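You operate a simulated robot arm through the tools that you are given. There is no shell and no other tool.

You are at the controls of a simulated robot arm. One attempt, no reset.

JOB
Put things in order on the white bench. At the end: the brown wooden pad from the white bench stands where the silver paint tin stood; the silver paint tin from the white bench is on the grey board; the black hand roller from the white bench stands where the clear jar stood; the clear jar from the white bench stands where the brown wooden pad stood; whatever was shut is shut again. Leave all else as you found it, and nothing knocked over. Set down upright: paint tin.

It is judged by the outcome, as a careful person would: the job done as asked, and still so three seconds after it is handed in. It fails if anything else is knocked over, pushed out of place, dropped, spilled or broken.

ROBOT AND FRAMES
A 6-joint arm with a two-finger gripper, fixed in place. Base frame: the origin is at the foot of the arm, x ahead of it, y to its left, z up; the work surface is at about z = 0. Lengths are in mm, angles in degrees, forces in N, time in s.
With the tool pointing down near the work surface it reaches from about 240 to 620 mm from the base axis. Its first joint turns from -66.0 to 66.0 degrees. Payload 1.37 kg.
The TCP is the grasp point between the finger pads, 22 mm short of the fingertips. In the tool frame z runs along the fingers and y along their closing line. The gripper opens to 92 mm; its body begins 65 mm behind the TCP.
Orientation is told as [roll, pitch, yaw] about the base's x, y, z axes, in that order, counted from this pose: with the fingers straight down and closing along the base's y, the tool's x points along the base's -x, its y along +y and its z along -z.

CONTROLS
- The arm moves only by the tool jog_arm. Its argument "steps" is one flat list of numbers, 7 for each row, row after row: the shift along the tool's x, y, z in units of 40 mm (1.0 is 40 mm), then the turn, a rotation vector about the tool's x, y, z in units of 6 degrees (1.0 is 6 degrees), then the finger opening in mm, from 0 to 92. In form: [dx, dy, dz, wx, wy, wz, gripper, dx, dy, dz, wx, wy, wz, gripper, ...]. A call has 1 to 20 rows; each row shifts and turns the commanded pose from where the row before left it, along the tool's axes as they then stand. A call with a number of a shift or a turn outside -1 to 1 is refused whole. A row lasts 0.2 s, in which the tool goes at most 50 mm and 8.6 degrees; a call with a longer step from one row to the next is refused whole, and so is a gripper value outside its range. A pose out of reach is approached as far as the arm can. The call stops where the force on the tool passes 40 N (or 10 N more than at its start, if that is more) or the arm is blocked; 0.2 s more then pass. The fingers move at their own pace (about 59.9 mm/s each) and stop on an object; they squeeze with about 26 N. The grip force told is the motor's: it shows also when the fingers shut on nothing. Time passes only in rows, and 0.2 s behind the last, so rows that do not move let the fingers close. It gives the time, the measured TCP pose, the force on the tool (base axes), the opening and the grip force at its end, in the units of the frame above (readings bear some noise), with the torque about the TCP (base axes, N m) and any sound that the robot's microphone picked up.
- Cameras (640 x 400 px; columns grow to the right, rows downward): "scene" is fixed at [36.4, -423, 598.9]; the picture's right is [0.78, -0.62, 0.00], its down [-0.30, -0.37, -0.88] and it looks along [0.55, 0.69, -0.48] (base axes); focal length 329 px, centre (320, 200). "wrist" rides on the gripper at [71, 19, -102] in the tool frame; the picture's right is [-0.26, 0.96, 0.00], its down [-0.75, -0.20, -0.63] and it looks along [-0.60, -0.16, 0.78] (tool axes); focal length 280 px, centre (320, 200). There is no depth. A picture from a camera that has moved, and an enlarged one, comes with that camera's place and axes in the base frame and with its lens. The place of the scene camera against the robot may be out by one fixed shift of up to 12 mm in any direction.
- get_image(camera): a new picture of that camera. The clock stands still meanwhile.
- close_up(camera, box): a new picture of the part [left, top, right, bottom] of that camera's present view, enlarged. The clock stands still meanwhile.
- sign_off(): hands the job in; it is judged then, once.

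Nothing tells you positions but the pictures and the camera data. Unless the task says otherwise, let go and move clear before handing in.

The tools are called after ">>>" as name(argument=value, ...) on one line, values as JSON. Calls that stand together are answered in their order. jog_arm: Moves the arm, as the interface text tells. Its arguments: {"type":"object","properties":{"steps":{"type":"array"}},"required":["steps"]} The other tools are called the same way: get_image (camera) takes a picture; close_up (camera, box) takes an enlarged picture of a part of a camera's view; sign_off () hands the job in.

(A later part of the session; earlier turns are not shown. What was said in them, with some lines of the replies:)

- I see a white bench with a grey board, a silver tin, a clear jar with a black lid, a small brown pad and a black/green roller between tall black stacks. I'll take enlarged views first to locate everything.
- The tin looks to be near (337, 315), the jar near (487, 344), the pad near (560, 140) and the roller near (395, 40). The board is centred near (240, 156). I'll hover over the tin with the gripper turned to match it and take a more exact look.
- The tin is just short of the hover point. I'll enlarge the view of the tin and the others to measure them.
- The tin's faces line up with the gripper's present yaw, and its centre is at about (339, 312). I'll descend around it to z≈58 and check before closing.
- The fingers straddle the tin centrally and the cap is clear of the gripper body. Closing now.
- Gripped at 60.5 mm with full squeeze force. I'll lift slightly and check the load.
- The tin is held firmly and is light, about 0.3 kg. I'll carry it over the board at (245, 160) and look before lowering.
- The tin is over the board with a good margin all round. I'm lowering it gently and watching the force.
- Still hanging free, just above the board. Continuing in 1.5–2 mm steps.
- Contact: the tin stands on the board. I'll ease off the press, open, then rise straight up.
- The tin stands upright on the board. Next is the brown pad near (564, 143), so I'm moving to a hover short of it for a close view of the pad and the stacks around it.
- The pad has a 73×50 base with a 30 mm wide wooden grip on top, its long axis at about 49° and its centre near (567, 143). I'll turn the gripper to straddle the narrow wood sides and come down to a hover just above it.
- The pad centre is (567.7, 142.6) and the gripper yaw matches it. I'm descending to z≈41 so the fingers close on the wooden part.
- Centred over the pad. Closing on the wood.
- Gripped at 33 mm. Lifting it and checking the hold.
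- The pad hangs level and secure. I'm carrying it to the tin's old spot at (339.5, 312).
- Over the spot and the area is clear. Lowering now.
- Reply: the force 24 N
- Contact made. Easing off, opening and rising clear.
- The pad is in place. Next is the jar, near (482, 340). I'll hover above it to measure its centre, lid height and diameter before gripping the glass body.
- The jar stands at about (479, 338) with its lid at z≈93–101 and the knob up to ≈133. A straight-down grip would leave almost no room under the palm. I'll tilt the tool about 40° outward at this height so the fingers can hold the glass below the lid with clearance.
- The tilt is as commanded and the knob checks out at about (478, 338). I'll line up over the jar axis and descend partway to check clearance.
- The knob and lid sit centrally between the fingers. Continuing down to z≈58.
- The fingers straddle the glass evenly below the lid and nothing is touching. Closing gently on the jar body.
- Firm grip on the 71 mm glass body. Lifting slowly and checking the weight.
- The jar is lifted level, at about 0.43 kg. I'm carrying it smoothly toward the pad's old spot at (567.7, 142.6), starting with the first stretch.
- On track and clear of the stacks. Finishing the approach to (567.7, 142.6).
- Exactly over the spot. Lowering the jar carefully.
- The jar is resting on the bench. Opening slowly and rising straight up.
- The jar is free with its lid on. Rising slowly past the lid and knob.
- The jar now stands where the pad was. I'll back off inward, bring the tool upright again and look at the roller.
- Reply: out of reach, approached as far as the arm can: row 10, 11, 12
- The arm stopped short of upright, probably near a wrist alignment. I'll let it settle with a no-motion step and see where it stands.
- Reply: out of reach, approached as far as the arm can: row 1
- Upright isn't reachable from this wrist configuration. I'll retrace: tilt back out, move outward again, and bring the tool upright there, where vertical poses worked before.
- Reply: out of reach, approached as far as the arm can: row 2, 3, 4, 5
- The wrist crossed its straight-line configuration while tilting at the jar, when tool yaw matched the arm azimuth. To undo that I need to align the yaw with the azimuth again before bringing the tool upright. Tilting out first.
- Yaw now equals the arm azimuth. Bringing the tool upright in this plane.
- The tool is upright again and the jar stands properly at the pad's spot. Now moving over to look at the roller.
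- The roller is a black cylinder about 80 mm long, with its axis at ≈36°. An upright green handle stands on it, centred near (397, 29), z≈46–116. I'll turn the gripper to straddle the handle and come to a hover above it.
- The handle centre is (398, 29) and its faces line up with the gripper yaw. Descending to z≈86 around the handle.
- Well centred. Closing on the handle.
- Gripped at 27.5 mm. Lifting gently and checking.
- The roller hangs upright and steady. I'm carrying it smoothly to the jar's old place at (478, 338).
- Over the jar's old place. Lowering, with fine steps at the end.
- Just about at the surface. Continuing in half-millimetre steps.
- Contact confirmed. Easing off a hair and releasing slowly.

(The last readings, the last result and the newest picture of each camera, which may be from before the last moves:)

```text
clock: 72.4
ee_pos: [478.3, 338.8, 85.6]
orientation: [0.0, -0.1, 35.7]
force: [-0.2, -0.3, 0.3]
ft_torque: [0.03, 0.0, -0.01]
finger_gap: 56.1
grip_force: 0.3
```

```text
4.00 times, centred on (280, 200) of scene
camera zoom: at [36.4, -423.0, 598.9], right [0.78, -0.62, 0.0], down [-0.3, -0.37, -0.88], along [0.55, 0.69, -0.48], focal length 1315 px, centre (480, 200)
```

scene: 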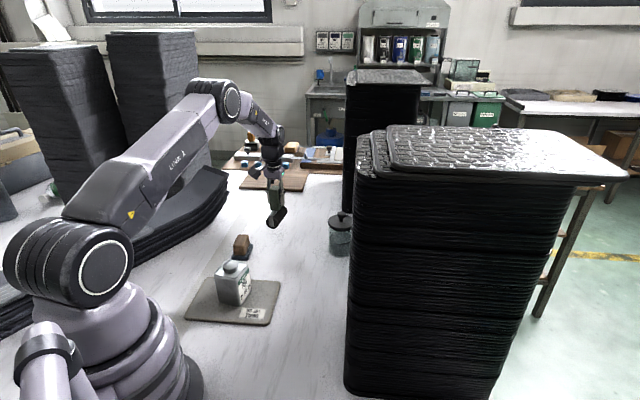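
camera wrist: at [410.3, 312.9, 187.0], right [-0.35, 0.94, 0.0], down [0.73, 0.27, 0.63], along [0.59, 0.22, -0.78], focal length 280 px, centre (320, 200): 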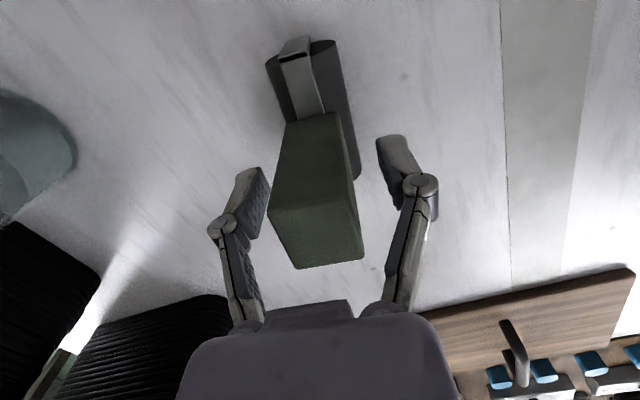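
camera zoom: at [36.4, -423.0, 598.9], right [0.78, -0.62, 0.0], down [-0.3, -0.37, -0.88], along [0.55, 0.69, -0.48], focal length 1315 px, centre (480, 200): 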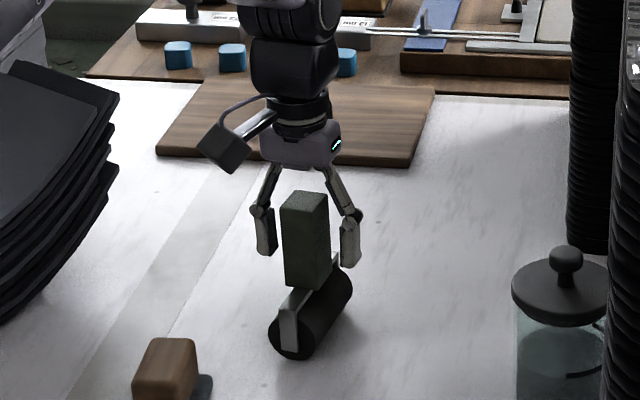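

The roller stands upright on its own. I'm rising straight up and retreating to a clear place for a final look.

>>> jog_arm(steps=[0, 0, -0.25, 0, 0, 0, 56, 0, 0, -0.55, 0, 0, 0, 56, 0, 0, -0.8, 0, 0, 0, 60, 0, 0, -0.9, 0, 0, 0, 60, 0.6, 0, 0, 0, 0, 0, 60, 0.8, 0, -0.3, 0, 0, 0, 60, 0.8, 0, -0.4, 0, 0, 0, 60, 0.8, 0, -0.4, 0, 0, 0, 60, 0.6, 0, -0.4, 0, 0, 0, 60, 0, 0, 0, 0, 0, 0, 60])

>>> get_image(camera="wrist")

>>> get_image(camera="scene")

>>> close_up(camera="scene", box=[170, 180, 370, 330])

```text
clock: 74.6
ee_pos: [361.5, 253.0, 246.2]
orientation: [0.0, -0.3, 35.7]
force: [-0.7, -0.3, 0.5]
ft_torque: [0.01, 0.03, 0.05]
finger_gap: 60.1
grip_force: 0.1
```

```text
taken
camera wrist: at [293.0, 228.3, 346.2], right [-0.35, 0.94, 0.0], down [0.73, 0.27, 0.63], along [0.59, 0.22, -0.78], focal length 280 px, centre (320, 200)
```

wrist: 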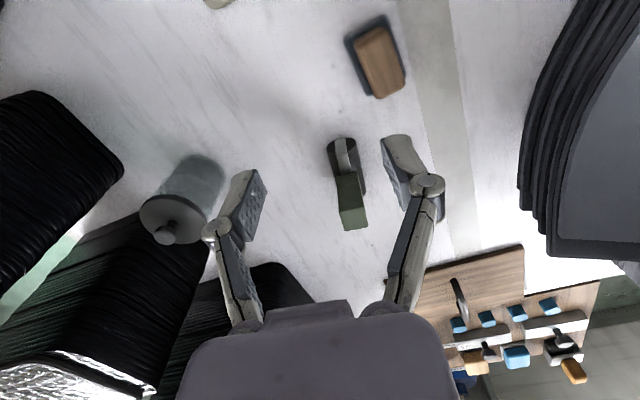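

```text
taken
```

scene: 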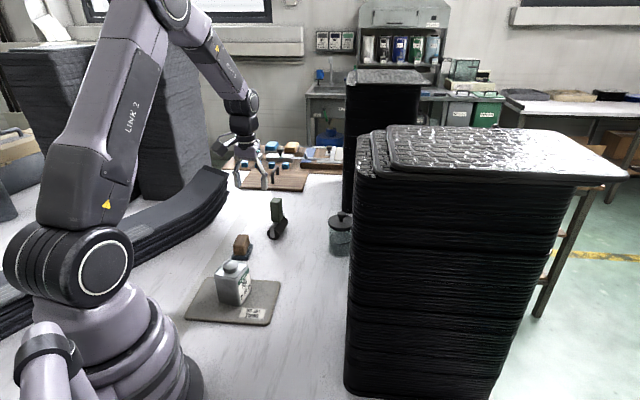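

```text
2.67 times, centred on (270, 255) of scene
camera zoom: at [36.4, -423.0, 598.9], right [0.78, -0.62, 0.0], down [-0.3, -0.37, -0.88], along [0.55, 0.69, -0.48], focal length 877 px, centre (453, 53)
```

zoom: 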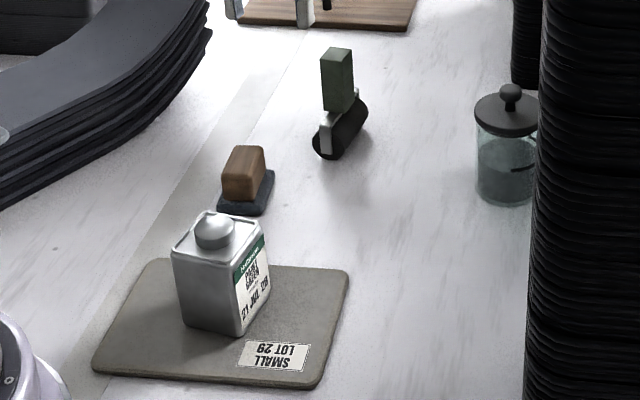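

All four items look right. The tin stands upright on the grey board, the pad is where the tin was, the lidded jar is where the pad was, and the roller stands where the jar was. The arm is clear and nothing else looks disturbed, so I'm handing in.

>>> sign_off()

```text
The job is handed in.
```

The bench is in order and the job is handed in; I don't have the judging result. Everything was standing steady in the last pictures.

- **Silver paint tin:** it stands upright near the middle of the grey board, not covering the label.
- **Brown wooden pad:** it stands where the tin was, about 1 mm off by the arm's readings. It is turned about 15° from how the tin sat.
- **Clear jar:** it stands where the pad was, about 1–3 mm off by my measurements. The lid stayed on throughout and I saw no spill.
- **Black hand roller:** it stands upright on its own where the jar was, within about 1 mm.

I opened nothing, so everything that was shut is still shut. The gripper is empty and clear of the items. As far as the pictures show, nothing else on the bench was touched or moved.

After setting the jar down, the arm could not bring the tool upright and stopped short a few times in the air. I retraced the move and corrected it without touching anything.
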